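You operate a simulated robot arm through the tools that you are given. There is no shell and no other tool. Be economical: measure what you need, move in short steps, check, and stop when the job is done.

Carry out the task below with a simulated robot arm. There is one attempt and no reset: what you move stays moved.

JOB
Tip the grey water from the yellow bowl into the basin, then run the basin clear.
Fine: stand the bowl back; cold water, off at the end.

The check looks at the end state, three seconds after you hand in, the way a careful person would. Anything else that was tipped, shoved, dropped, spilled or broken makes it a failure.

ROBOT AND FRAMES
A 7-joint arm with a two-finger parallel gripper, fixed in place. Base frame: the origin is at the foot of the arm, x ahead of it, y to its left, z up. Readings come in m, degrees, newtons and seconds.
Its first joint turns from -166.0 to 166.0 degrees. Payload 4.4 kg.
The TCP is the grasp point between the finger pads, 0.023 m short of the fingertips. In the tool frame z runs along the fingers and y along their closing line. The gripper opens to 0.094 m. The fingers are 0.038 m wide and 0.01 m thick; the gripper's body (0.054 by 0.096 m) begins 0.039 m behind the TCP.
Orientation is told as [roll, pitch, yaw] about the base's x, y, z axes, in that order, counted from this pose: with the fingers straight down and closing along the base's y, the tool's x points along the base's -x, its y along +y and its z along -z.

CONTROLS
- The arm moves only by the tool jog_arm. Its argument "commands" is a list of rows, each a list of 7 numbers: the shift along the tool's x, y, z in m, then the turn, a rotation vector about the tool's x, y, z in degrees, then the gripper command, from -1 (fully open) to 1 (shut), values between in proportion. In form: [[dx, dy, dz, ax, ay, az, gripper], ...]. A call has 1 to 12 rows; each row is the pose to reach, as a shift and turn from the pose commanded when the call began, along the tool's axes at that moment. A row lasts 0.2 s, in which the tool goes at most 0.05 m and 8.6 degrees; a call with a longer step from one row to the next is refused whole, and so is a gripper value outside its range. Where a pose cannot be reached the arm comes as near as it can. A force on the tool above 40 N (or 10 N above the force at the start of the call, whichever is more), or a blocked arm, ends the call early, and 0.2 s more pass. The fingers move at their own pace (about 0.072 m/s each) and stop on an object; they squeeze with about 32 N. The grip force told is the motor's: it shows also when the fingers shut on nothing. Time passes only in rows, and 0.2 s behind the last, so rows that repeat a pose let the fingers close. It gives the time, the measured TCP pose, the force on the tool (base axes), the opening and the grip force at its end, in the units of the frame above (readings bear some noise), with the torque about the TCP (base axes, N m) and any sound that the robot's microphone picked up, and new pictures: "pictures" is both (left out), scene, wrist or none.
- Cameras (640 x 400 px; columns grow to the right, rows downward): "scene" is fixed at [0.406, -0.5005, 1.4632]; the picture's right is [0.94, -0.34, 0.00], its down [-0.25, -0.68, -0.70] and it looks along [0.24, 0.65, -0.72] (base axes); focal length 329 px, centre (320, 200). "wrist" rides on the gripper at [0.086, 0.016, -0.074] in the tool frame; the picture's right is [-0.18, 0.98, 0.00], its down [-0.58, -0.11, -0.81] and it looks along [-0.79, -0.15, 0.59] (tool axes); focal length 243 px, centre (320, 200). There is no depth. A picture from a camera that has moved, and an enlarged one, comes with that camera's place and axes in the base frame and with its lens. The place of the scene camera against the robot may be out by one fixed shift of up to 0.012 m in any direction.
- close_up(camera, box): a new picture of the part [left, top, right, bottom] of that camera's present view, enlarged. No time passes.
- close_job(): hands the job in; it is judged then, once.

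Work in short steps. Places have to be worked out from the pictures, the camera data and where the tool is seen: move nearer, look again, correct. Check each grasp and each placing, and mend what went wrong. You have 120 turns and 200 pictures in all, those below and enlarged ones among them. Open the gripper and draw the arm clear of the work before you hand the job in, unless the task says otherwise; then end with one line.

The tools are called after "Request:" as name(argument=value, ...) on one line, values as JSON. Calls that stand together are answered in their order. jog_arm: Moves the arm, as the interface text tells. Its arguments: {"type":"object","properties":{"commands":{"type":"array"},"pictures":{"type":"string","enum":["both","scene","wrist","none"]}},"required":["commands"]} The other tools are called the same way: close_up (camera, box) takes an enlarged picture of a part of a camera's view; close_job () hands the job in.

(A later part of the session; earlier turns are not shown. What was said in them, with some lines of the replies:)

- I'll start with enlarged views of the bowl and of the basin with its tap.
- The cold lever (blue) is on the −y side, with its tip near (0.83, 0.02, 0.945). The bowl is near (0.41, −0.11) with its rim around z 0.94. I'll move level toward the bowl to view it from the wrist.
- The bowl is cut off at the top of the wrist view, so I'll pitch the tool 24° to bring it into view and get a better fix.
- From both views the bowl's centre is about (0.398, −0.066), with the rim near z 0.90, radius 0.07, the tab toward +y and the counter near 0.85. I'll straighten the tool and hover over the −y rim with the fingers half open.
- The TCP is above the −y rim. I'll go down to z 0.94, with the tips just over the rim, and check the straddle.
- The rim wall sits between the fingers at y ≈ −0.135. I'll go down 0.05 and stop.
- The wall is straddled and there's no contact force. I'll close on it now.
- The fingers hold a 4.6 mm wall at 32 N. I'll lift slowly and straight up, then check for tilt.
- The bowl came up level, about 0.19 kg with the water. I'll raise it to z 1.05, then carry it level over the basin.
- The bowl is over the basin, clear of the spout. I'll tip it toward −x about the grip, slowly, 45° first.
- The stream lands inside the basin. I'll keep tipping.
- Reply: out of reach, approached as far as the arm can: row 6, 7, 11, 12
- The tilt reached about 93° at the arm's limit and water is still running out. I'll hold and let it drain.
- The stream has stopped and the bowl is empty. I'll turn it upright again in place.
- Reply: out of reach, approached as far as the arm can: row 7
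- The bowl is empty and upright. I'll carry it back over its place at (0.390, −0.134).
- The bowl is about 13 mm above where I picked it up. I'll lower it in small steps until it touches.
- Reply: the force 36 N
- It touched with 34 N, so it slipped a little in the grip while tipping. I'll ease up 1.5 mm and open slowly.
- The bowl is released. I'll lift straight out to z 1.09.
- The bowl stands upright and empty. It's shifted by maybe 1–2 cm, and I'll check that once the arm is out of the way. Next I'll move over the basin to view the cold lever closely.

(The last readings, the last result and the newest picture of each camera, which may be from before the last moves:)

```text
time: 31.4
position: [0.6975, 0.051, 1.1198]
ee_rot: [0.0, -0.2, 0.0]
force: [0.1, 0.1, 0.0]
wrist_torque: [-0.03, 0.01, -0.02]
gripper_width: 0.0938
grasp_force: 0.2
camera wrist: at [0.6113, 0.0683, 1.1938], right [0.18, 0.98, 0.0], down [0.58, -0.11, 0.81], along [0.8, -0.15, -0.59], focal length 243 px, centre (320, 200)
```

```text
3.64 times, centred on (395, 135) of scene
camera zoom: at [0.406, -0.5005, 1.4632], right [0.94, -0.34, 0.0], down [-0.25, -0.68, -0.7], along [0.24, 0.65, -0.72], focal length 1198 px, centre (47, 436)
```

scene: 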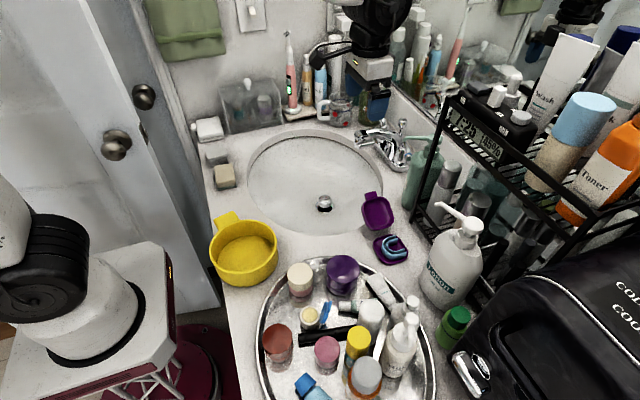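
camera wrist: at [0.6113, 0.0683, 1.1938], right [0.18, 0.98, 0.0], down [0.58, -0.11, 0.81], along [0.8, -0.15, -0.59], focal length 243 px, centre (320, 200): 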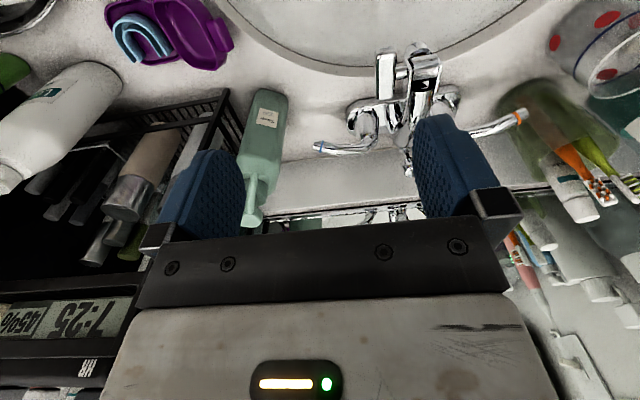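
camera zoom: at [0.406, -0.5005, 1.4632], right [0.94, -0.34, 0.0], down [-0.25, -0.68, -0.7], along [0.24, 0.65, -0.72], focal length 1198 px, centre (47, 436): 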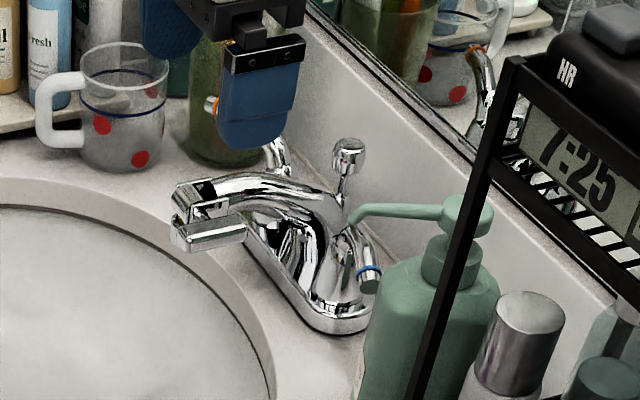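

I put the cold lever tip at (0.834, 0.022, 0.937), with the lever running from a pivot near (0.83, 0.09) and the wall at x ≈ 0.94. The soap nozzle is near (0.77, −0.024, 1.04). I'll close the fingers and go behind the lever, staying above it for now.

Request:
jog_arm(commands=[[-0.03, -0.001, 0, 0, 0, 0, 0], [-0.06, -0.002, 0, 0, 0, 0, 1], [-0.09, -0.003, 0, 0, 0, 0, 1], [-0.12, -0.004, 0, 0, 0, 0, 1], [-0.15, -0.005, 0, 0, 0, 0, 1], [-0.178, -0.006, 0, 0, 0, 0, 1], [-0.178, -0.006, 0, 0, 0, 0, 1]])

Request:
close_up(camera="scene", box=[340, 40, 480, 200])

Request:
close_up(camera="wrist", box=[180, 0, 480, 220])

```text
time: 33.0
position: [0.8731, 0.0455, 1.1219]
ee_rot: [-0.1, -0.3, 0.0]
force: [0.0, -0.1, -0.7]
wrist_torque: [-0.04, 0.0, -0.01]
gripper_width: 0.0
grasp_force: 32.1
camera wrist: at [0.7877, 0.0621, 1.1957], right [0.18, 0.98, 0.0], down [0.58, -0.11, 0.81], along [0.8, -0.15, -0.59], focal length 243 px, centre (320, 200)
```

scene: 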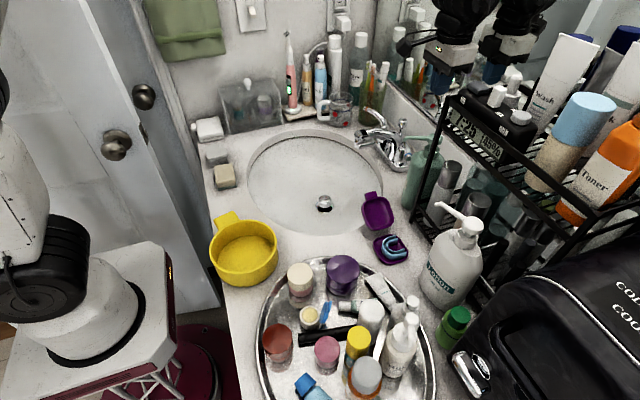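
wrist: 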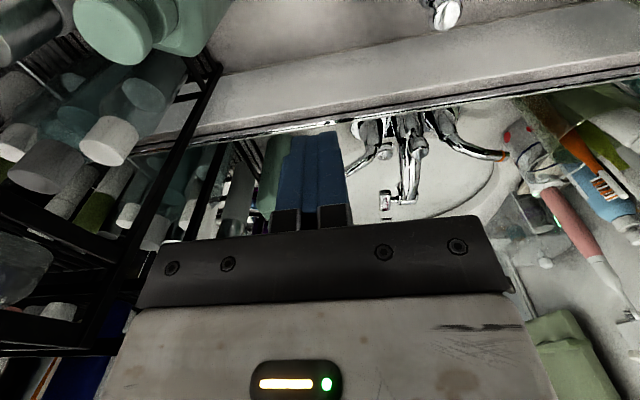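

```text
2.50 times, centred on (410, 120) of scene
camera zoom: at [0.406, -0.5005, 1.4632], right [0.94, -0.34, 0.0], down [-0.25, -0.68, -0.7], along [0.24, 0.65, -0.72], focal length 823 px, centre (95, 400)
```

zoom: 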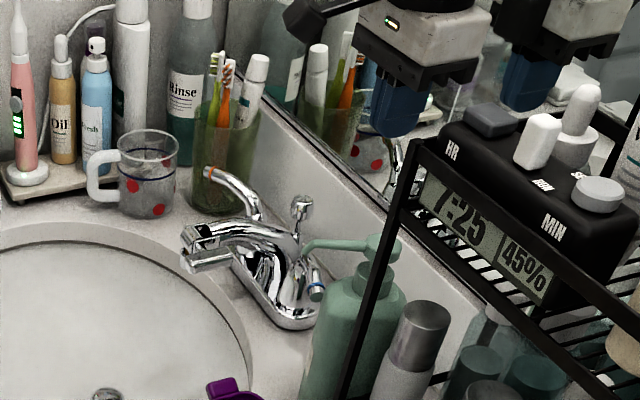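

```text
1.82 times, centred on (330, 110) of wrist
camera zoom: at [0.7877, 0.0621, 1.1957], right [0.18, 0.98, 0.0], down [0.58, -0.11, 0.81], along [0.8, -0.15, -0.59], focal length 441 px, centre (302, 364)
```

zoom: 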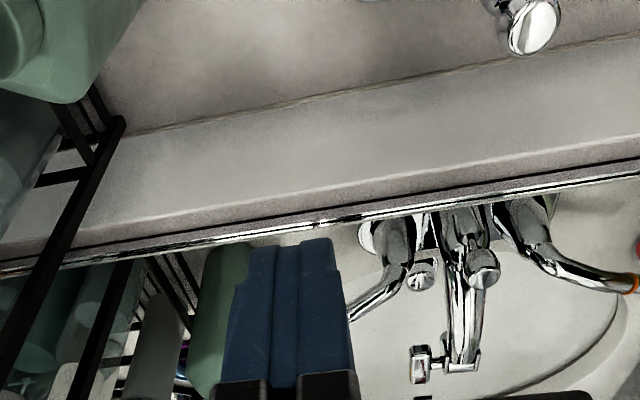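

There's clear space behind the lever and the mirror plane is at about 0.94. I'll shift to x 0.868 and go down to z 0.945.

Request:
jog_arm(commands=[[0.005, 0, 0.03, 0, 0, 0, 1], [0.005, 0, 0.07, 0, 0, 0, 1], [0.005, 0, 0.1, 0, 0, 0, 1], [0.005, 0, 0.12, 0, 0, 0, 1]])

Request:
close_up(camera="scene", box=[340, 60, 480, 200])

```text
time: 34.0
position: [0.8729, 0.0433, 1.0017]
ee_rot: [0.1, -0.2, 0.0]
force: [-0.3, -0.1, -0.3]
wrist_torque: [0.01, 0.0, 0.03]
gripper_width: 0.0
grasp_force: 32.1
camera wrist: at [0.7856, 0.0607, 1.0759], right [0.18, 0.98, 0.0], down [0.58, -0.11, 0.81], along [0.8, -0.15, -0.59], focal length 243 px, centre (320, 200)
```

scene: 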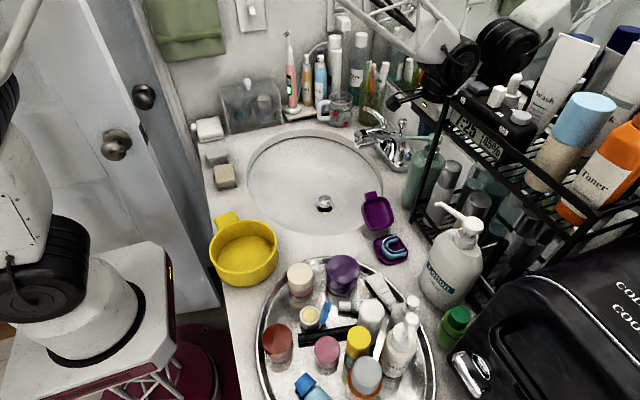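
wrist: 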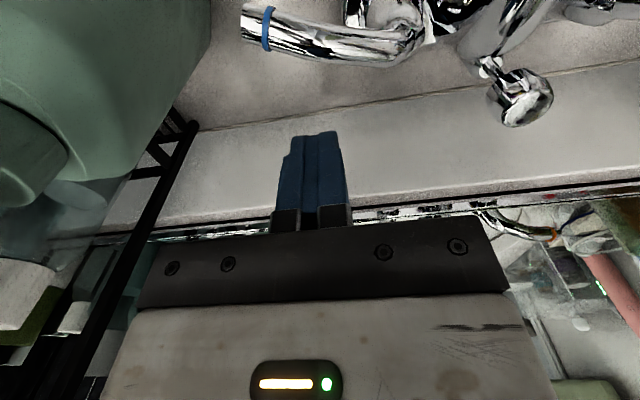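

```text
2.86 times, centred on (410, 130) of scene
camera zoom: at [0.406, -0.5005, 1.4632], right [0.94, -0.34, 0.0], down [-0.25, -0.68, -0.7], along [0.24, 0.65, -0.72], focal length 941 px, centre (63, 400)
```

zoom: 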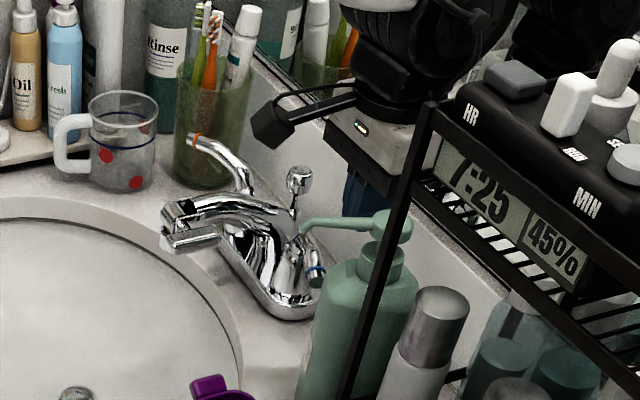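

The lever back edge is at x ≈ 0.847, so there's about 7 mm of clearance. I'll shift 1 cm to +y, away from the soap bottle, and go down to z 0.948.

Request:
jog_arm(commands=[[0, 0.01, 0, 0, 0, 0, 1], [0, 0.01, 0.02, 0, 0, 0, 1], [0, 0.01, 0.04, 0, 0, 0, 1], [0, 0.01, 0.054, 0, 0, 0, 1]])

Request:
close_up(camera="scene", box=[340, 60, 480, 200])

```text
time: 35.0
position: [0.8713, 0.0531, 0.9475]
ee_rot: [0.1, -0.3, 0.0]
force: [-0.5, -0.2, 0.1]
wrist_torque: [-0.03, -0.01, -0.01]
gripper_width: 0.0
grasp_force: 32.7
camera wrist: at [0.7838, 0.0703, 1.0219], right [0.18, 0.98, 0.0], down [0.58, -0.11, 0.81], along [0.79, -0.15, -0.59], focal length 243 px, centre (320, 200)
```

scene: 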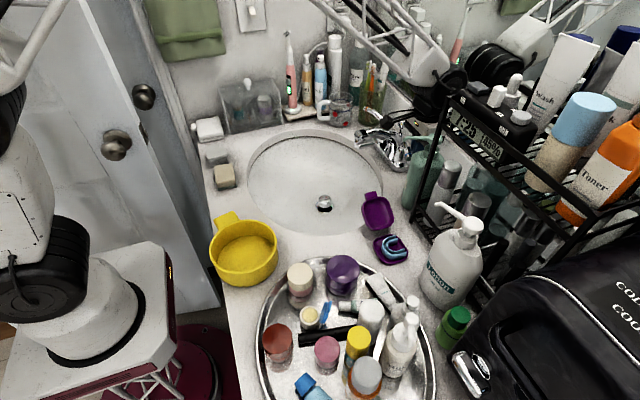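
wrist: 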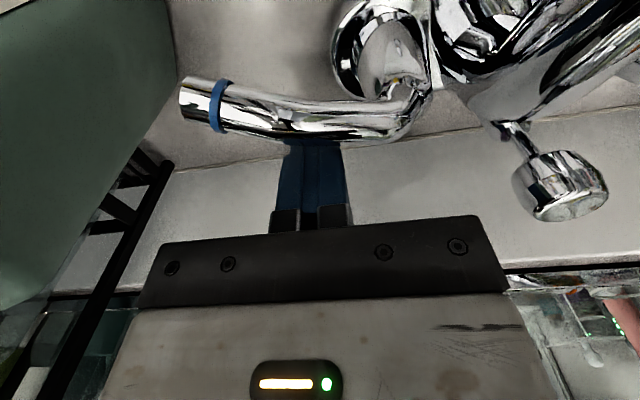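

```text
2.86 times, centred on (410, 130) of scene
camera zoom: at [0.406, -0.5005, 1.4632], right [0.94, -0.34, 0.0], down [-0.25, -0.68, -0.7], along [0.24, 0.65, -0.72], focal length 941 px, centre (63, 400)
```

zoom: 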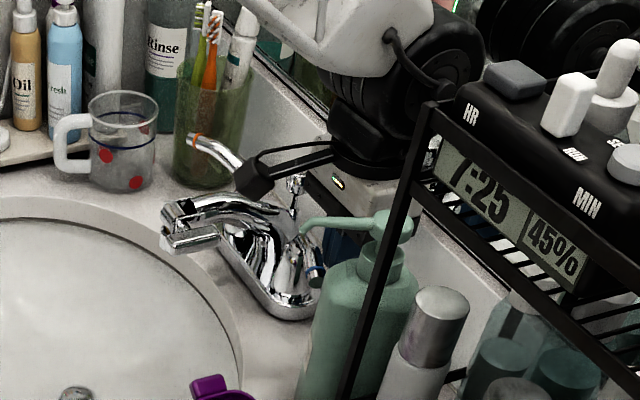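

The fingertips are right behind the lever. I'll pull gently toward −x.

Request:
jog_arm(commands=[[0.005, 0, 0, 0, 0, 0, 1], [0.01, 0, 0, 0, 0, 0, 1], [0.015, 0, 0, 0, 0, 0, 1], [0.02, 0, 0, 0, 0, 0, 1], [0.025, 0, 0, 0, 0, 0, 1]])

Request:
close_up(camera="scene", box=[300, 80, 440, 220])

```text
time: 36.2
position: [0.8461, 0.0537, 0.9459]
ee_rot: [0.0, -0.2, 0.0]
force: [1.6, -1.1, -0.5]
wrist_torque: [0.0, 0.0, 0.01]
gripper_width: 0.0
grasp_force: 31.5
camera wrist: at [0.76, 0.0711, 1.0211], right [0.18, 0.98, 0.0], down [0.58, -0.11, 0.81], along [0.8, -0.15, -0.59], focal length 243 px, centre (320, 200)
```

scene: 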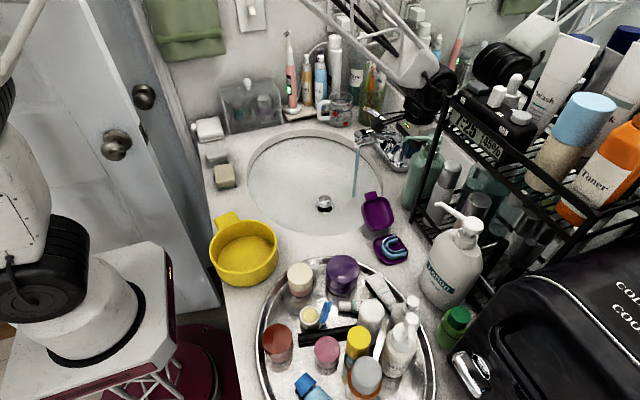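
wrist: 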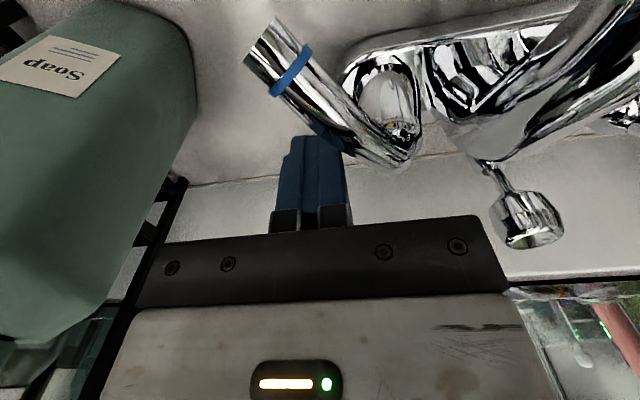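

```text
2.86 times, centred on (370, 150) of scene
camera zoom: at [0.406, -0.5005, 1.4632], right [0.94, -0.34, 0.0], down [-0.25, -0.68, -0.7], along [0.24, 0.65, -0.72], focal length 941 px, centre (177, 343)
```

zoom: 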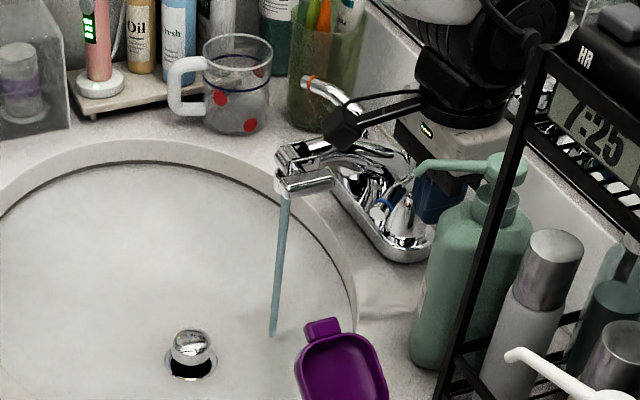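

The cold water is running into the basin. I'll hold here while it rinses.

Request:
jog_arm(commands=[[0, 0, 0, 0, 0, 0, 1], [0, 0, 0, 0, 0, 0, 1], [0, 0, 0, 0, 0, 0, 1], [0, 0, 0, 0, 0, 0, 1], [0, 0, 0, 0, 0, 0, 1], [0, 0, 0, 0, 0, 0, 1], [0, 0, 0, 0, 0, 0, 1], [0, 0, 0, 0, 0, 0, 1], [0, 0, 0, 0, 0, 0, 1], [0, 0, 0, 0, 0, 0, 1], [0, 0, 0, 0, 0, 0, 1], [0, 0, 0, 0, 0, 0, 1]], pictures="none")

Request:
close_up(camera="scene", box=[230, 100, 430, 240])

```text
time: 38.8
position: [0.847, 0.0553, 0.9465]
ee_rot: [0.0, -0.2, 0.0]
force: [0.2, 0.0, 0.1]
wrist_torque: [0.0, 0.0, 0.02]
gripper_width: 0.0001
grasp_force: 32.2
```

```text
2.86 times, centred on (330, 170) of scene
camera zoom: at [0.406, -0.5005, 1.4632], right [0.94, -0.34, 0.0], down [-0.25, -0.68, -0.7], along [0.24, 0.65, -0.72], focal length 941 px, centre (291, 286)
```

zoom: 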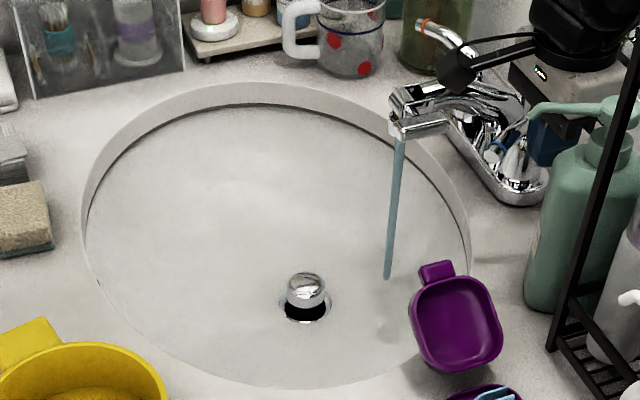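

The basin looks clearer, so I'll let it run a few seconds more.

Request:
jog_arm(commands=[[0, 0, 0, 0, 0, 0, 1], [0, 0, 0, 0, 0, 0, 1], [0, 0, 0, 0, 0, 0, 1], [0, 0, 0, 0, 0, 0, 1], [0, 0, 0, 0, 0, 0, 1], [0, 0, 0, 0, 0, 0, 1], [0, 0, 0, 0, 0, 0, 1], [0, 0, 0, 0, 0, 0, 1], [0, 0, 0, 0, 0, 0, 1], [0, 0, 0, 0, 0, 0, 1], [0, 0, 0, 0, 0, 0, 1], [0, 0, 0, 0, 0, 0, 1]], pictures="none")

Request:
jog_arm(commands=[[0, 0, 0, 0, 0, 0, 1], [0, 0, 0, 0, 0, 0, 1], [0, 0, 0, 0, 0, 0, 1], [0, 0, 0, 0, 0, 0, 1], [0, 0, 0, 0, 0, 0, 1], [0, 0, 0, 0, 0, 0, 1], [0, 0, 0, 0, 0, 0, 1], [0, 0, 0, 0, 0, 0, 1], [0, 0, 0, 0, 0, 0, 1], [0, 0, 0, 0, 0, 0, 1], [0, 0, 0, 0, 0, 0, 1], [0, 0, 0, 0, 0, 0, 1]], pictures="none")

Request:
close_up(camera="scene", box=[230, 100, 430, 240])

```text
time: 41.4
position: [0.8475, 0.0527, 0.9459]
ee_rot: [0.1, -0.2, 0.1]
force: [0.2, 0.9, -0.7]
wrist_torque: [0.01, -0.03, -0.02]
gripper_width: 0.0
grasp_force: 31.8
```

```text
time: 44.0
position: [0.8467, 0.0533, 0.9465]
ee_rot: [0.0, -0.2, 0.0]
force: [0.9, -0.1, 0.2]
wrist_torque: [0.01, 0.0, -0.02]
gripper_width: 0.0
grasp_force: 32.2
```

```text
2.86 times, centred on (330, 170) of scene
camera zoom: at [0.406, -0.5005, 1.4632], right [0.94, -0.34, 0.0], down [-0.25, -0.68, -0.7], along [0.24, 0.65, -0.72], focal length 941 px, centre (291, 286)
```

zoom: 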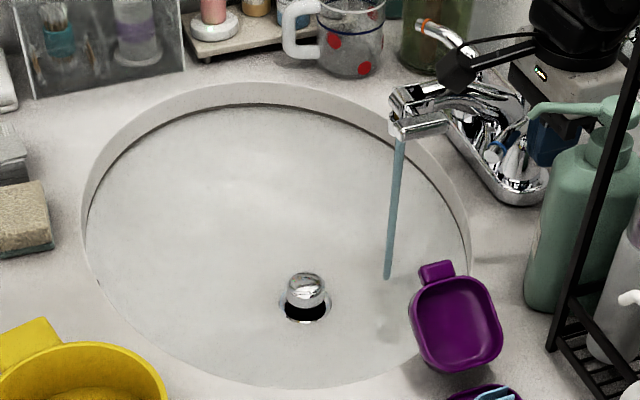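

The basin stays clear with no standing water, so I'll turn the tap off. I'll raise up, move to the front side of the lever (between it and the spout), and look first.

Request:
jog_arm(commands=[[-0.002, 0, -0.03, 0, 0, 0, 1], [-0.002, 0, -0.075, 0, 0, 0, 1], [0.03, 0.01, -0.085, 0, 0, 0, 1], [0.06, 0.022, -0.085, 0, 0, 0, 1], [0.075, 0.031, -0.085, 0, 0, 0, 1]])

Request:
close_up(camera="wrist", box=[160, 0, 480, 200])

Request:
close_up(camera="scene", box=[330, 80, 450, 190])

```text
time: 45.2
position: [0.771, 0.0879, 1.032]
ee_rot: [0.0, -0.3, 0.1]
force: [0.0, 0.8, -0.2]
wrist_torque: [-0.01, 0.0, 0.03]
gripper_width: 0.0
grasp_force: 32.0
camera wrist: at [0.6838, 0.103, 1.1072], right [0.18, 0.98, 0.0], down [0.58, -0.11, 0.81], along [0.79, -0.15, -0.59], focal length 243 px, centre (320, 200)
```

scene: 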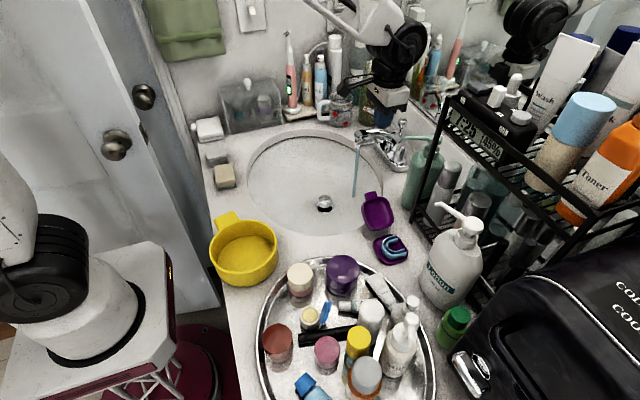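
wrist: 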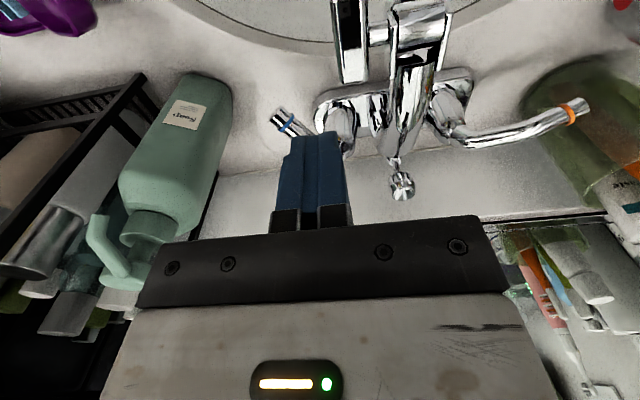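

```text
2.00 times, centred on (320, 100) of wrist
camera zoom: at [0.6838, 0.103, 1.1072], right [0.18, 0.98, 0.0], down [0.58, -0.11, 0.81], along [0.79, -0.15, -0.59], focal length 485 px, centre (320, 400)
```

zoom: 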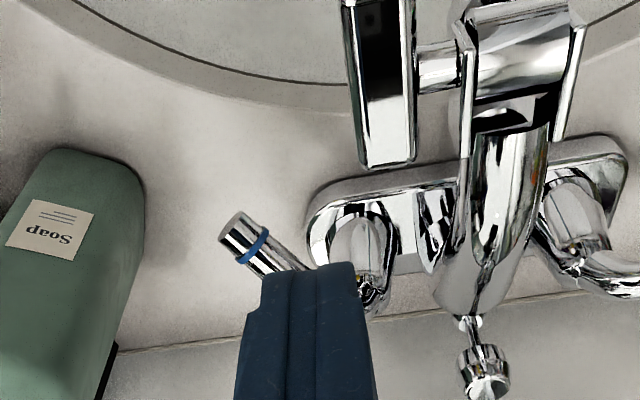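

```text
3.64 times, centred on (390, 135) of scene
camera zoom: at [0.406, -0.5005, 1.4632], right [0.94, -0.34, 0.0], down [-0.25, -0.68, -0.7], along [0.24, 0.65, -0.72], focal length 1198 px, centre (66, 436)
```

zoom: 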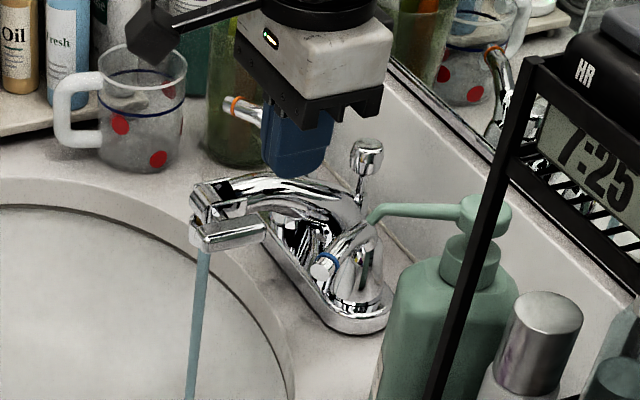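

The lever tip is now at about (0.79, 0.046), and the small spout lever's nearest edge is at y ≈ 0.10. I'll go down at (0.769, 0.080), between them.

Request:
jog_arm(commands=[[0.002, -0.007, 0, 0, 0, 0, 1], [0.002, -0.007, 0.03, 0, 0, 0, 1], [0.002, -0.007, 0.06, 0, 0, 0, 1], [0.002, -0.007, 0.08, 0, 0, 0, 1]])

Request:
close_up(camera="scene", box=[330, 80, 450, 190])

```text
time: 46.2
position: [0.7691, 0.0775, 0.9532]
ee_rot: [-0.1, -0.3, 0.1]
force: [0.3, -0.2, 1.2]
wrist_torque: [-0.01, 0.01, 0.03]
gripper_width: 0.0
grasp_force: 31.4
camera wrist: at [0.6817, 0.095, 1.0277], right [0.18, 0.98, 0.0], down [0.58, -0.11, 0.81], along [0.8, -0.15, -0.59], focal length 243 px, centre (320, 200)
```

scene: 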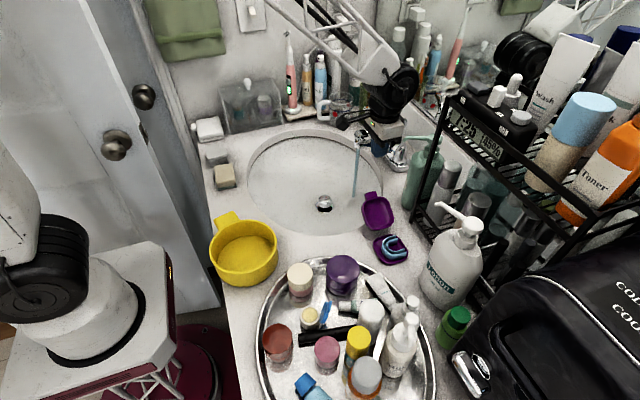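
wrist: 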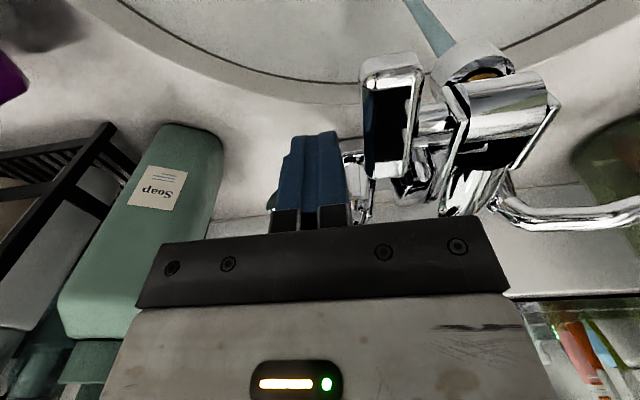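

```text
3.64 times, centred on (390, 135) of scene
camera zoom: at [0.406, -0.5005, 1.4632], right [0.94, -0.34, 0.0], down [-0.25, -0.68, -0.7], along [0.24, 0.65, -0.72], focal length 1198 px, centre (66, 436)
```

zoom: 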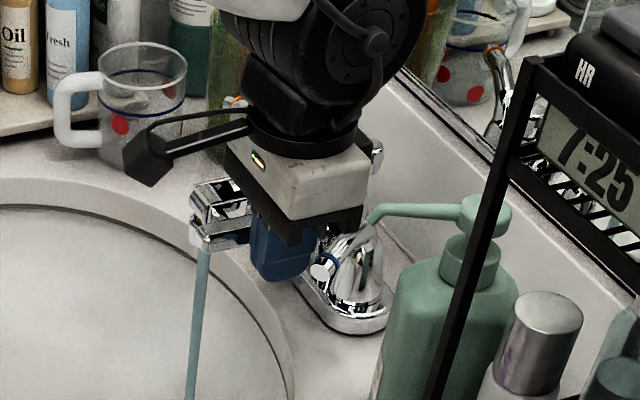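

The fingers are beside the lever on its spout side. I'll sweep toward +x and −y to swing it back to closed, stopping on force.

Request:
jog_arm(commands=[[-0.006, -0.006, 0, 0, 0, 0, 1], [-0.012, -0.012, 0, 0, 0, 0, 1], [-0.018, -0.018, 0, 0, 0, 0, 1], [-0.024, -0.022, 0, 0, 0, 0, 1], [-0.03, -0.023, 0, 0, 0, 0, 1], [-0.035, -0.023, 0, 0, 0, 0, 1], [-0.038, -0.023, 0, 0, 0, 0, 1]])

Request:
close_up(camera="scene", box=[330, 80, 450, 190])

```text
time: 47.6
position: [0.8005, 0.0544, 0.9512]
ee_rot: [0.0, 0.1, 0.0]
force: [-24.5, 2.1, 11.5]
wrist_torque: [-0.15, -0.19, -0.25]
gripper_width: 0.0
grasp_force: 32.1
stopped in row 6: the force on the tool passed its limit at 53 N (the readings are from after the stop); the commanded pose is now the measured one
camera wrist: at [0.7132, 0.0714, 1.0268], right [0.18, 0.98, 0.0], down [0.58, -0.11, 0.81], along [0.79, -0.15, -0.59], focal length 243 px, centre (320, 200)
```

scene: 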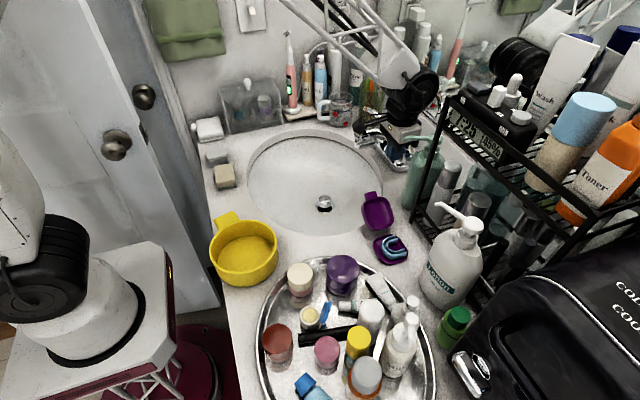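
wrist: 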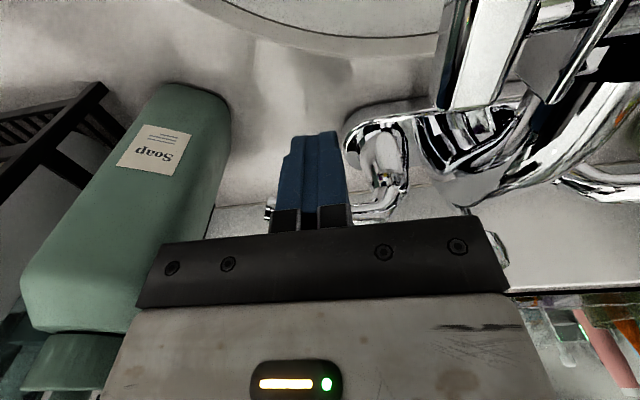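

```text
3.64 times, centred on (390, 135) of scene
camera zoom: at [0.406, -0.5005, 1.4632], right [0.94, -0.34, 0.0], down [-0.25, -0.68, -0.7], along [0.24, 0.65, -0.72], focal length 1198 px, centre (66, 436)
```

zoom: 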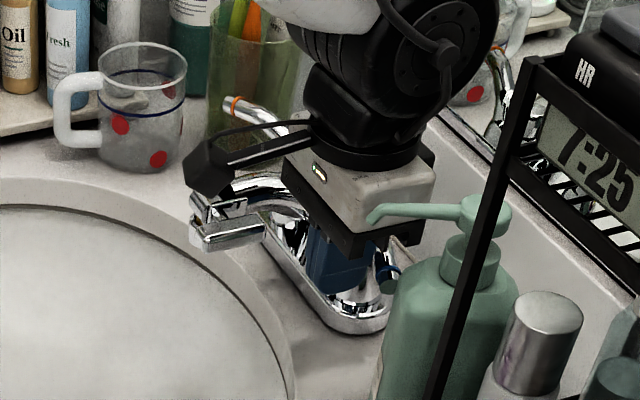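

The lever hit its closed stop and the water has stopped. I'll back off slightly and rise clear.

Request:
jog_arm(commands=[[0.006, 0.003, 0, 0, 0, 0, 1], [0.01, 0.005, -0.01, 0, 0, 0, 1], [0.01, 0.005, -0.05, 0, 0, 0, 1], [0.01, 0.005, -0.09, 0, 0, 0, 1], [0.02, 0.005, -0.13, 0, 0, 0, 1], [0.06, 0, -0.15, 0, 0, 0, 1], [0.1, -0.01, -0.15, 0, 0, 0, 1]])

Request:
close_up(camera="scene", box=[330, 80, 450, 190])

Request:
close_up(camera="scene", box=[230, 100, 430, 240])

Request:
close_up(camera="scene", box=[180, 180, 310, 300])

```text
time: 49.2
position: [0.6978, 0.0443, 1.1019]
ee_rot: [0.0, 0.1, -0.2]
force: [-1.1, -0.3, -0.5]
wrist_torque: [0.0, 0.02, -0.01]
gripper_width: 0.0
grasp_force: 31.8
camera wrist: at [0.6116, 0.0614, 1.1769], right [0.19, 0.98, 0.0], down [0.58, -0.11, 0.81], along [0.79, -0.15, -0.59], focal length 243 px, centre (320, 200)
```

scene: 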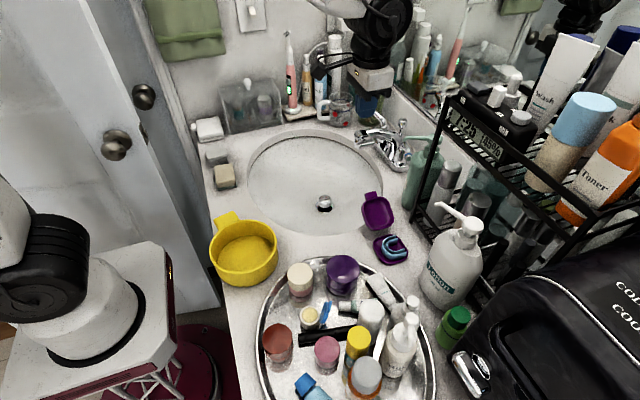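
wrist: 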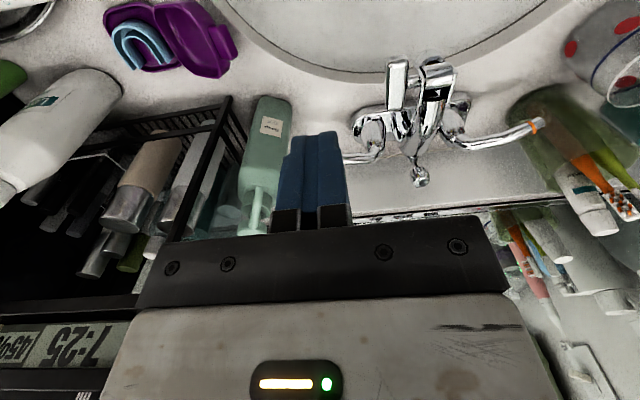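

```text
3.64 times, centred on (390, 135) of scene
camera zoom: at [0.406, -0.5005, 1.4632], right [0.94, -0.34, 0.0], down [-0.25, -0.68, -0.7], along [0.24, 0.65, -0.72], focal length 1198 px, centre (66, 436)
```

zoom: 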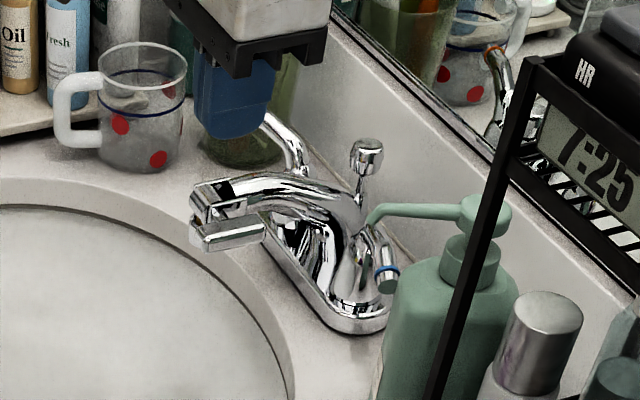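

```text
2.86 times, centred on (330, 170) of scene
camera zoom: at [0.406, -0.5005, 1.4632], right [0.94, -0.34, 0.0], down [-0.25, -0.68, -0.7], along [0.24, 0.65, -0.72], focal length 941 px, centre (291, 286)
```

zoom: 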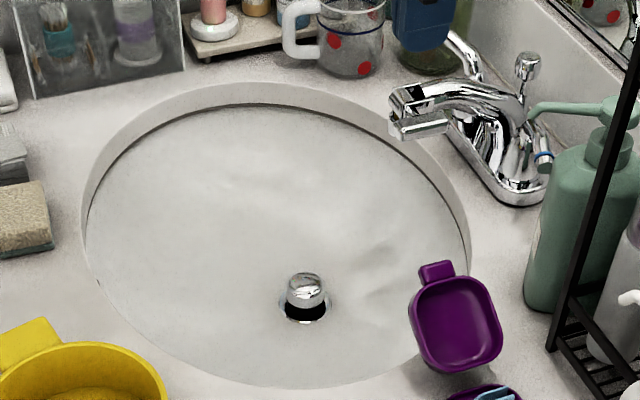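

```text
3.33 times, centred on (245, 240) of scene
camera zoom: at [0.406, -0.5005, 1.4632], right [0.94, -0.34, 0.0], down [-0.25, -0.68, -0.7], along [0.24, 0.65, -0.72], focal length 1098 px, centre (570, 67)
```

zoom: 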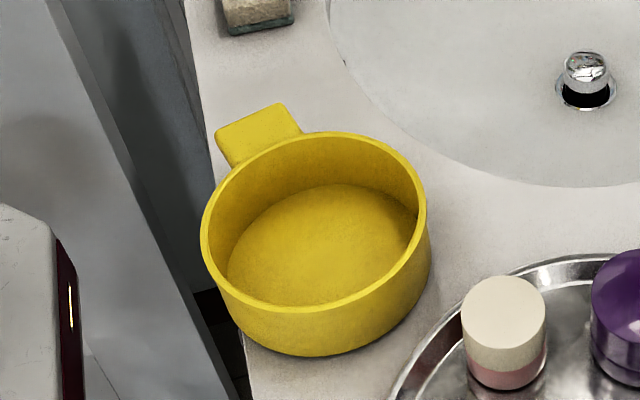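

The tap is fully closed, the basin is clear, and everything around it is undisturbed. The bowl sits about 1.5 cm toward the counter edge from its old place, so I'll regrip it and put it back properly.

Request:
jog_arm(commands=[[0.039, -0.023, 0, 0, 0, 0, 0.5], [0.078, -0.045, 0, 0, 0, 0, -0.1], [0.117, -0.068, 0, 0, 0, 0, -0.1], [0.156, -0.09, 0, 0, 0, 0, -0.1], [0.195, -0.113, 0, 0, 0, 0, -0.1], [0.234, -0.136, 0, 0, 0, 0, -0.1], [0.273, -0.158, 0, 0, 0, 0, -0.1], [0.312, -0.181, 0, 0, 0, 0, -0.1], [0.312, -0.181, 0.04, 0, 0, 0, -0.1], [0.312, -0.181, 0.08, 0, 0, 0, -0.1], [0.312, -0.181, 0.12, 0, 0, 0, -0.1], [0.312, -0.181, 0.158, 0, 0, 0, -0.1]])

Request:
close_up(camera="wrist", box=[200, 0, 520, 240])

```text
time: 51.8
position: [0.3872, -0.1371, 0.9409]
ee_rot: [0.0, 0.1, 0.0]
force: [-0.5, 0.1, -0.1]
wrist_torque: [-0.03, 0.0, -0.04]
gripper_width: 0.0517
grasp_force: 0.1
camera wrist: at [0.2999, -0.1196, 1.0162], right [0.18, 0.98, 0.0], down [0.58, -0.11, 0.81], along [0.79, -0.15, -0.59], focal length 243 px, centre (320, 200)
```

scene: 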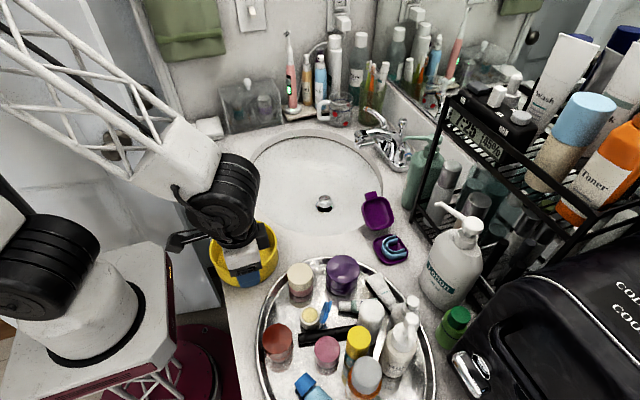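
wrist: 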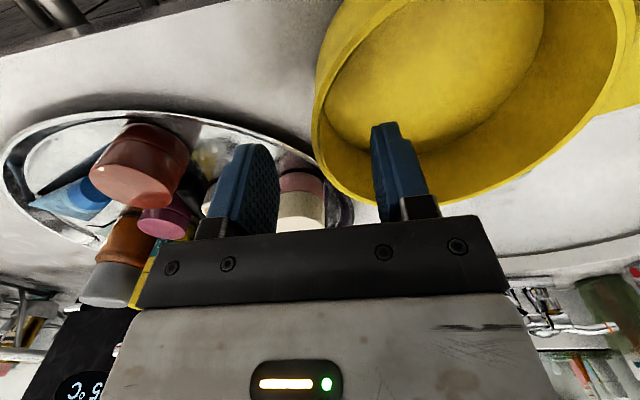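

```text
1.67 times, centred on (360, 120) of wrist
camera zoom: at [0.2999, -0.1196, 1.0162], right [0.18, 0.98, 0.0], down [0.58, -0.11, 0.81], along [0.79, -0.15, -0.59], focal length 404 px, centre (253, 333)
```

zoom: 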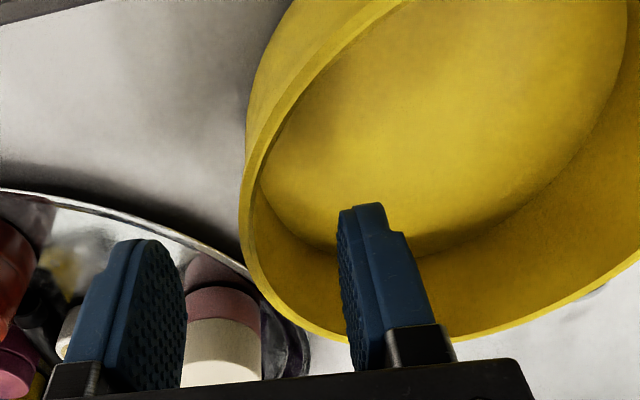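

The straddle is good. The bowl seems to have swivelled about 10° around the grip, so I'll grip, lift 4 mm, turn it back 10° with a small shift, and set it down.

Request:
jog_arm(commands=[[0, 0, 0.02, 0, 0, 0, -0.1], [0, 0, 0.04, 0, 0, 0, -0.1], [0, 0, 0.049, 0, 0, 0, -0.1], [0, 0, 0.049, 0, 0, 0, 0.4], [0, 0, 0.049, 0, 0, 0, 1], [0, 0, 0.049, 0, 0, 0, 1], [0, 0, 0.049, 0, 0, 0, 1]], pictures="none")

Request:
jog_arm(commands=[[0, 0, -0.005, 0, 0, 0, 1], [0, 0, -0.006, 0, 0, 0, 1], [-0.002, 0.002, -0.006, 0, 0, 5, 1], [-0.004, 0.004, -0.006, 0, 0, 10, 1], [-0.004, 0.004, -0.006, 0, 0, 10, 1]])

Request:
close_up(camera="scene", box=[180, 180, 310, 300])

```text
time: 53.4
position: [0.3868, -0.1367, 0.8939]
ee_rot: [0.1, 0.1, 0.0]
force: [-1.0, -0.8, 1.4]
wrist_torque: [0.07, 0.01, 0.05]
gripper_width: 0.0053
grasp_force: 32.3
```

```text
time: 54.6
position: [0.3921, -0.1319, 0.9011]
ee_rot: [0.0, 0.0, -10.1]
force: [0.8, 0.3, -1.7]
wrist_torque: [-0.12, 0.02, 0.02]
gripper_width: 0.0048
grasp_force: 31.7
camera wrist: at [0.3099, -0.1002, 0.9756], right [0.35, 0.94, 0.0], down [0.55, -0.21, 0.81], along [0.75, -0.28, -0.59], focal length 243 px, centre (320, 200)
```

scene: 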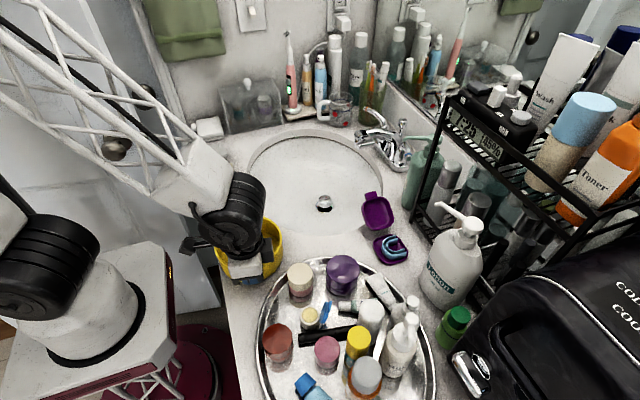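
wrist: 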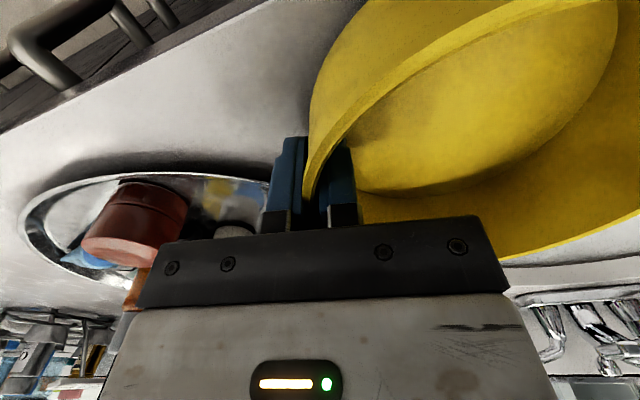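

```text
3.33 times, centred on (245, 240) of scene
camera zoom: at [0.406, -0.5005, 1.4632], right [0.94, -0.34, 0.0], down [-0.25, -0.68, -0.7], along [0.24, 0.65, -0.72], focal length 1098 px, centre (570, 67)
```

zoom: 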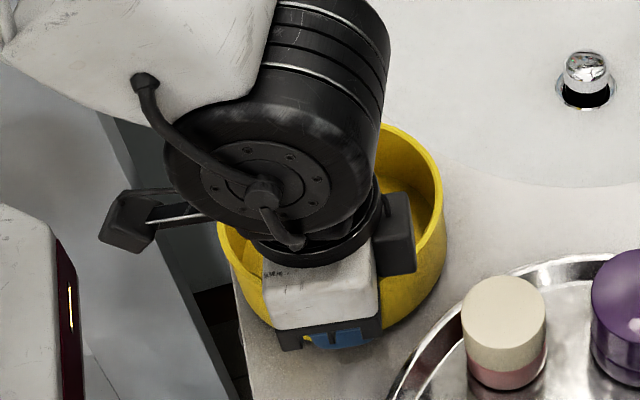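

The bowl has swung back to its original place. I'll lower the 6 mm and release gently.

Request:
jog_arm(commands=[[0, 0, 0.003, 0, 0, 0, 1], [0, 0, 0.006, 0, 0, 0, 1], [0, 0, 0.006, 0, 0, 0, 0.8], [0, 0, 0.006, 0, 0, 0, 0.5], [0, 0, 0.006, 0, 0, 0, 0.2], [0, 0, 0.006, 0, 0, 0, -0.1], [0, 0, 0.006, 0, 0, 0, -0.1]], pictures="none")

Request:
jog_arm(commands=[[0, 0, -0.02, 0, 0, 0, -0.1], [0, 0, -0.05, 0, 0, 0, -0.1], [0, 0, -0.1, 0, 0, 0, -0.1], [0, 0, -0.15, 0, 0, 0, -0.1], [0, 0, -0.2, 0, 0, 0, -0.1], [-0.04, 0.02, -0.22, 0, 0, -3, -0.5], [-0.08, 0.04, -0.22, 0, 0, -6, -1], [-0.12, 0.06, -0.22, 0, 0, -10, -1], [-0.16, 0.08, -0.22, 0, 0, -10, -1], [-0.2, 0.1, -0.22, 0, 0, -10, -1]])

Request:
close_up(camera="scene", box=[180, 180, 310, 300])

Request:
close_up(camera="scene", box=[230, 100, 430, 240])

```text
time: 56.2
position: [0.3927, -0.1322, 0.8935]
ee_rot: [0.0, 0.0, -10.0]
force: [1.0, 0.8, 0.7]
wrist_torque: [0.02, 0.01, 0.07]
gripper_width: 0.0518
grasp_force: 0.1
```

```text
time: 58.4
position: [0.6074, -0.0677, 1.1161]
ee_rot: [-0.1, 0.0, 0.0]
force: [0.1, 0.1, 0.2]
wrist_torque: [0.0, -0.01, -0.01]
gripper_width: 0.0941
grasp_force: 0.1
camera wrist: at [0.5199, -0.0511, 1.1907], right [0.18, 0.98, 0.0], down [0.58, -0.11, 0.81], along [0.79, -0.15, -0.59], focal length 243 px, centre (320, 200)
```

scene: 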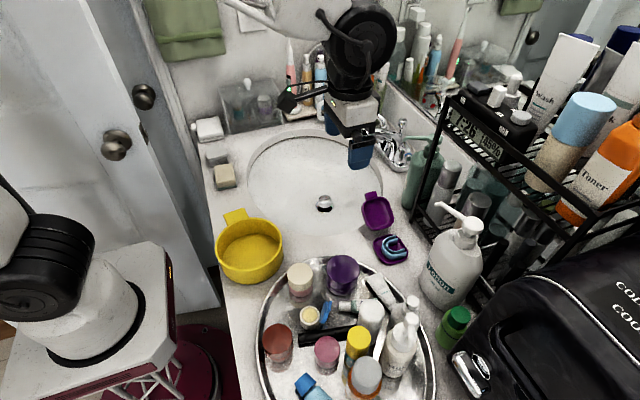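
wrist: 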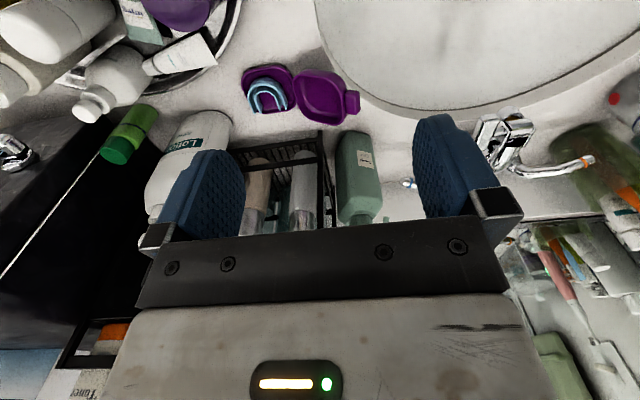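

```text
3.33 times, centred on (245, 240) of scene
camera zoom: at [0.406, -0.5005, 1.4632], right [0.94, -0.34, 0.0], down [-0.25, -0.68, -0.7], along [0.24, 0.65, -0.72], focal length 1098 px, centre (570, 67)
```

zoom: 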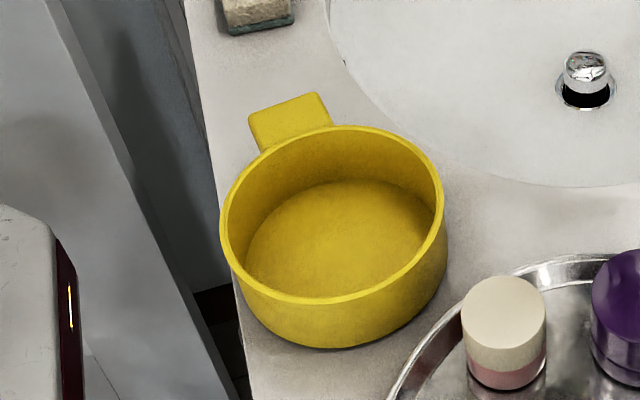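

```text
2.86 times, centred on (330, 170) of scene
camera zoom: at [0.406, -0.5005, 1.4632], right [0.94, -0.34, 0.0], down [-0.25, -0.68, -0.7], along [0.24, 0.65, -0.72], focal length 941 px, centre (291, 286)
```

zoom: 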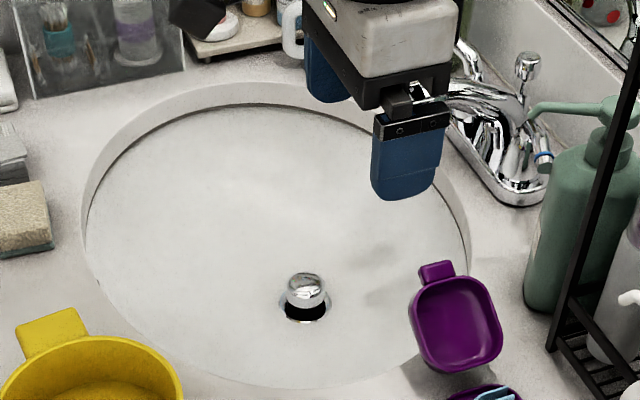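

The bowl is back in its original place, upright and empty. The basin is clear, the tap is off, nothing else moved, and the gripper is open and clear, so I'll hand in.

Request:
close_job()

```text
The job is handed in.
```

I emptied the grey water into the basin, rinsed the basin clear with cold water, shut the tap off, and stood the yellow bowl back in its place.
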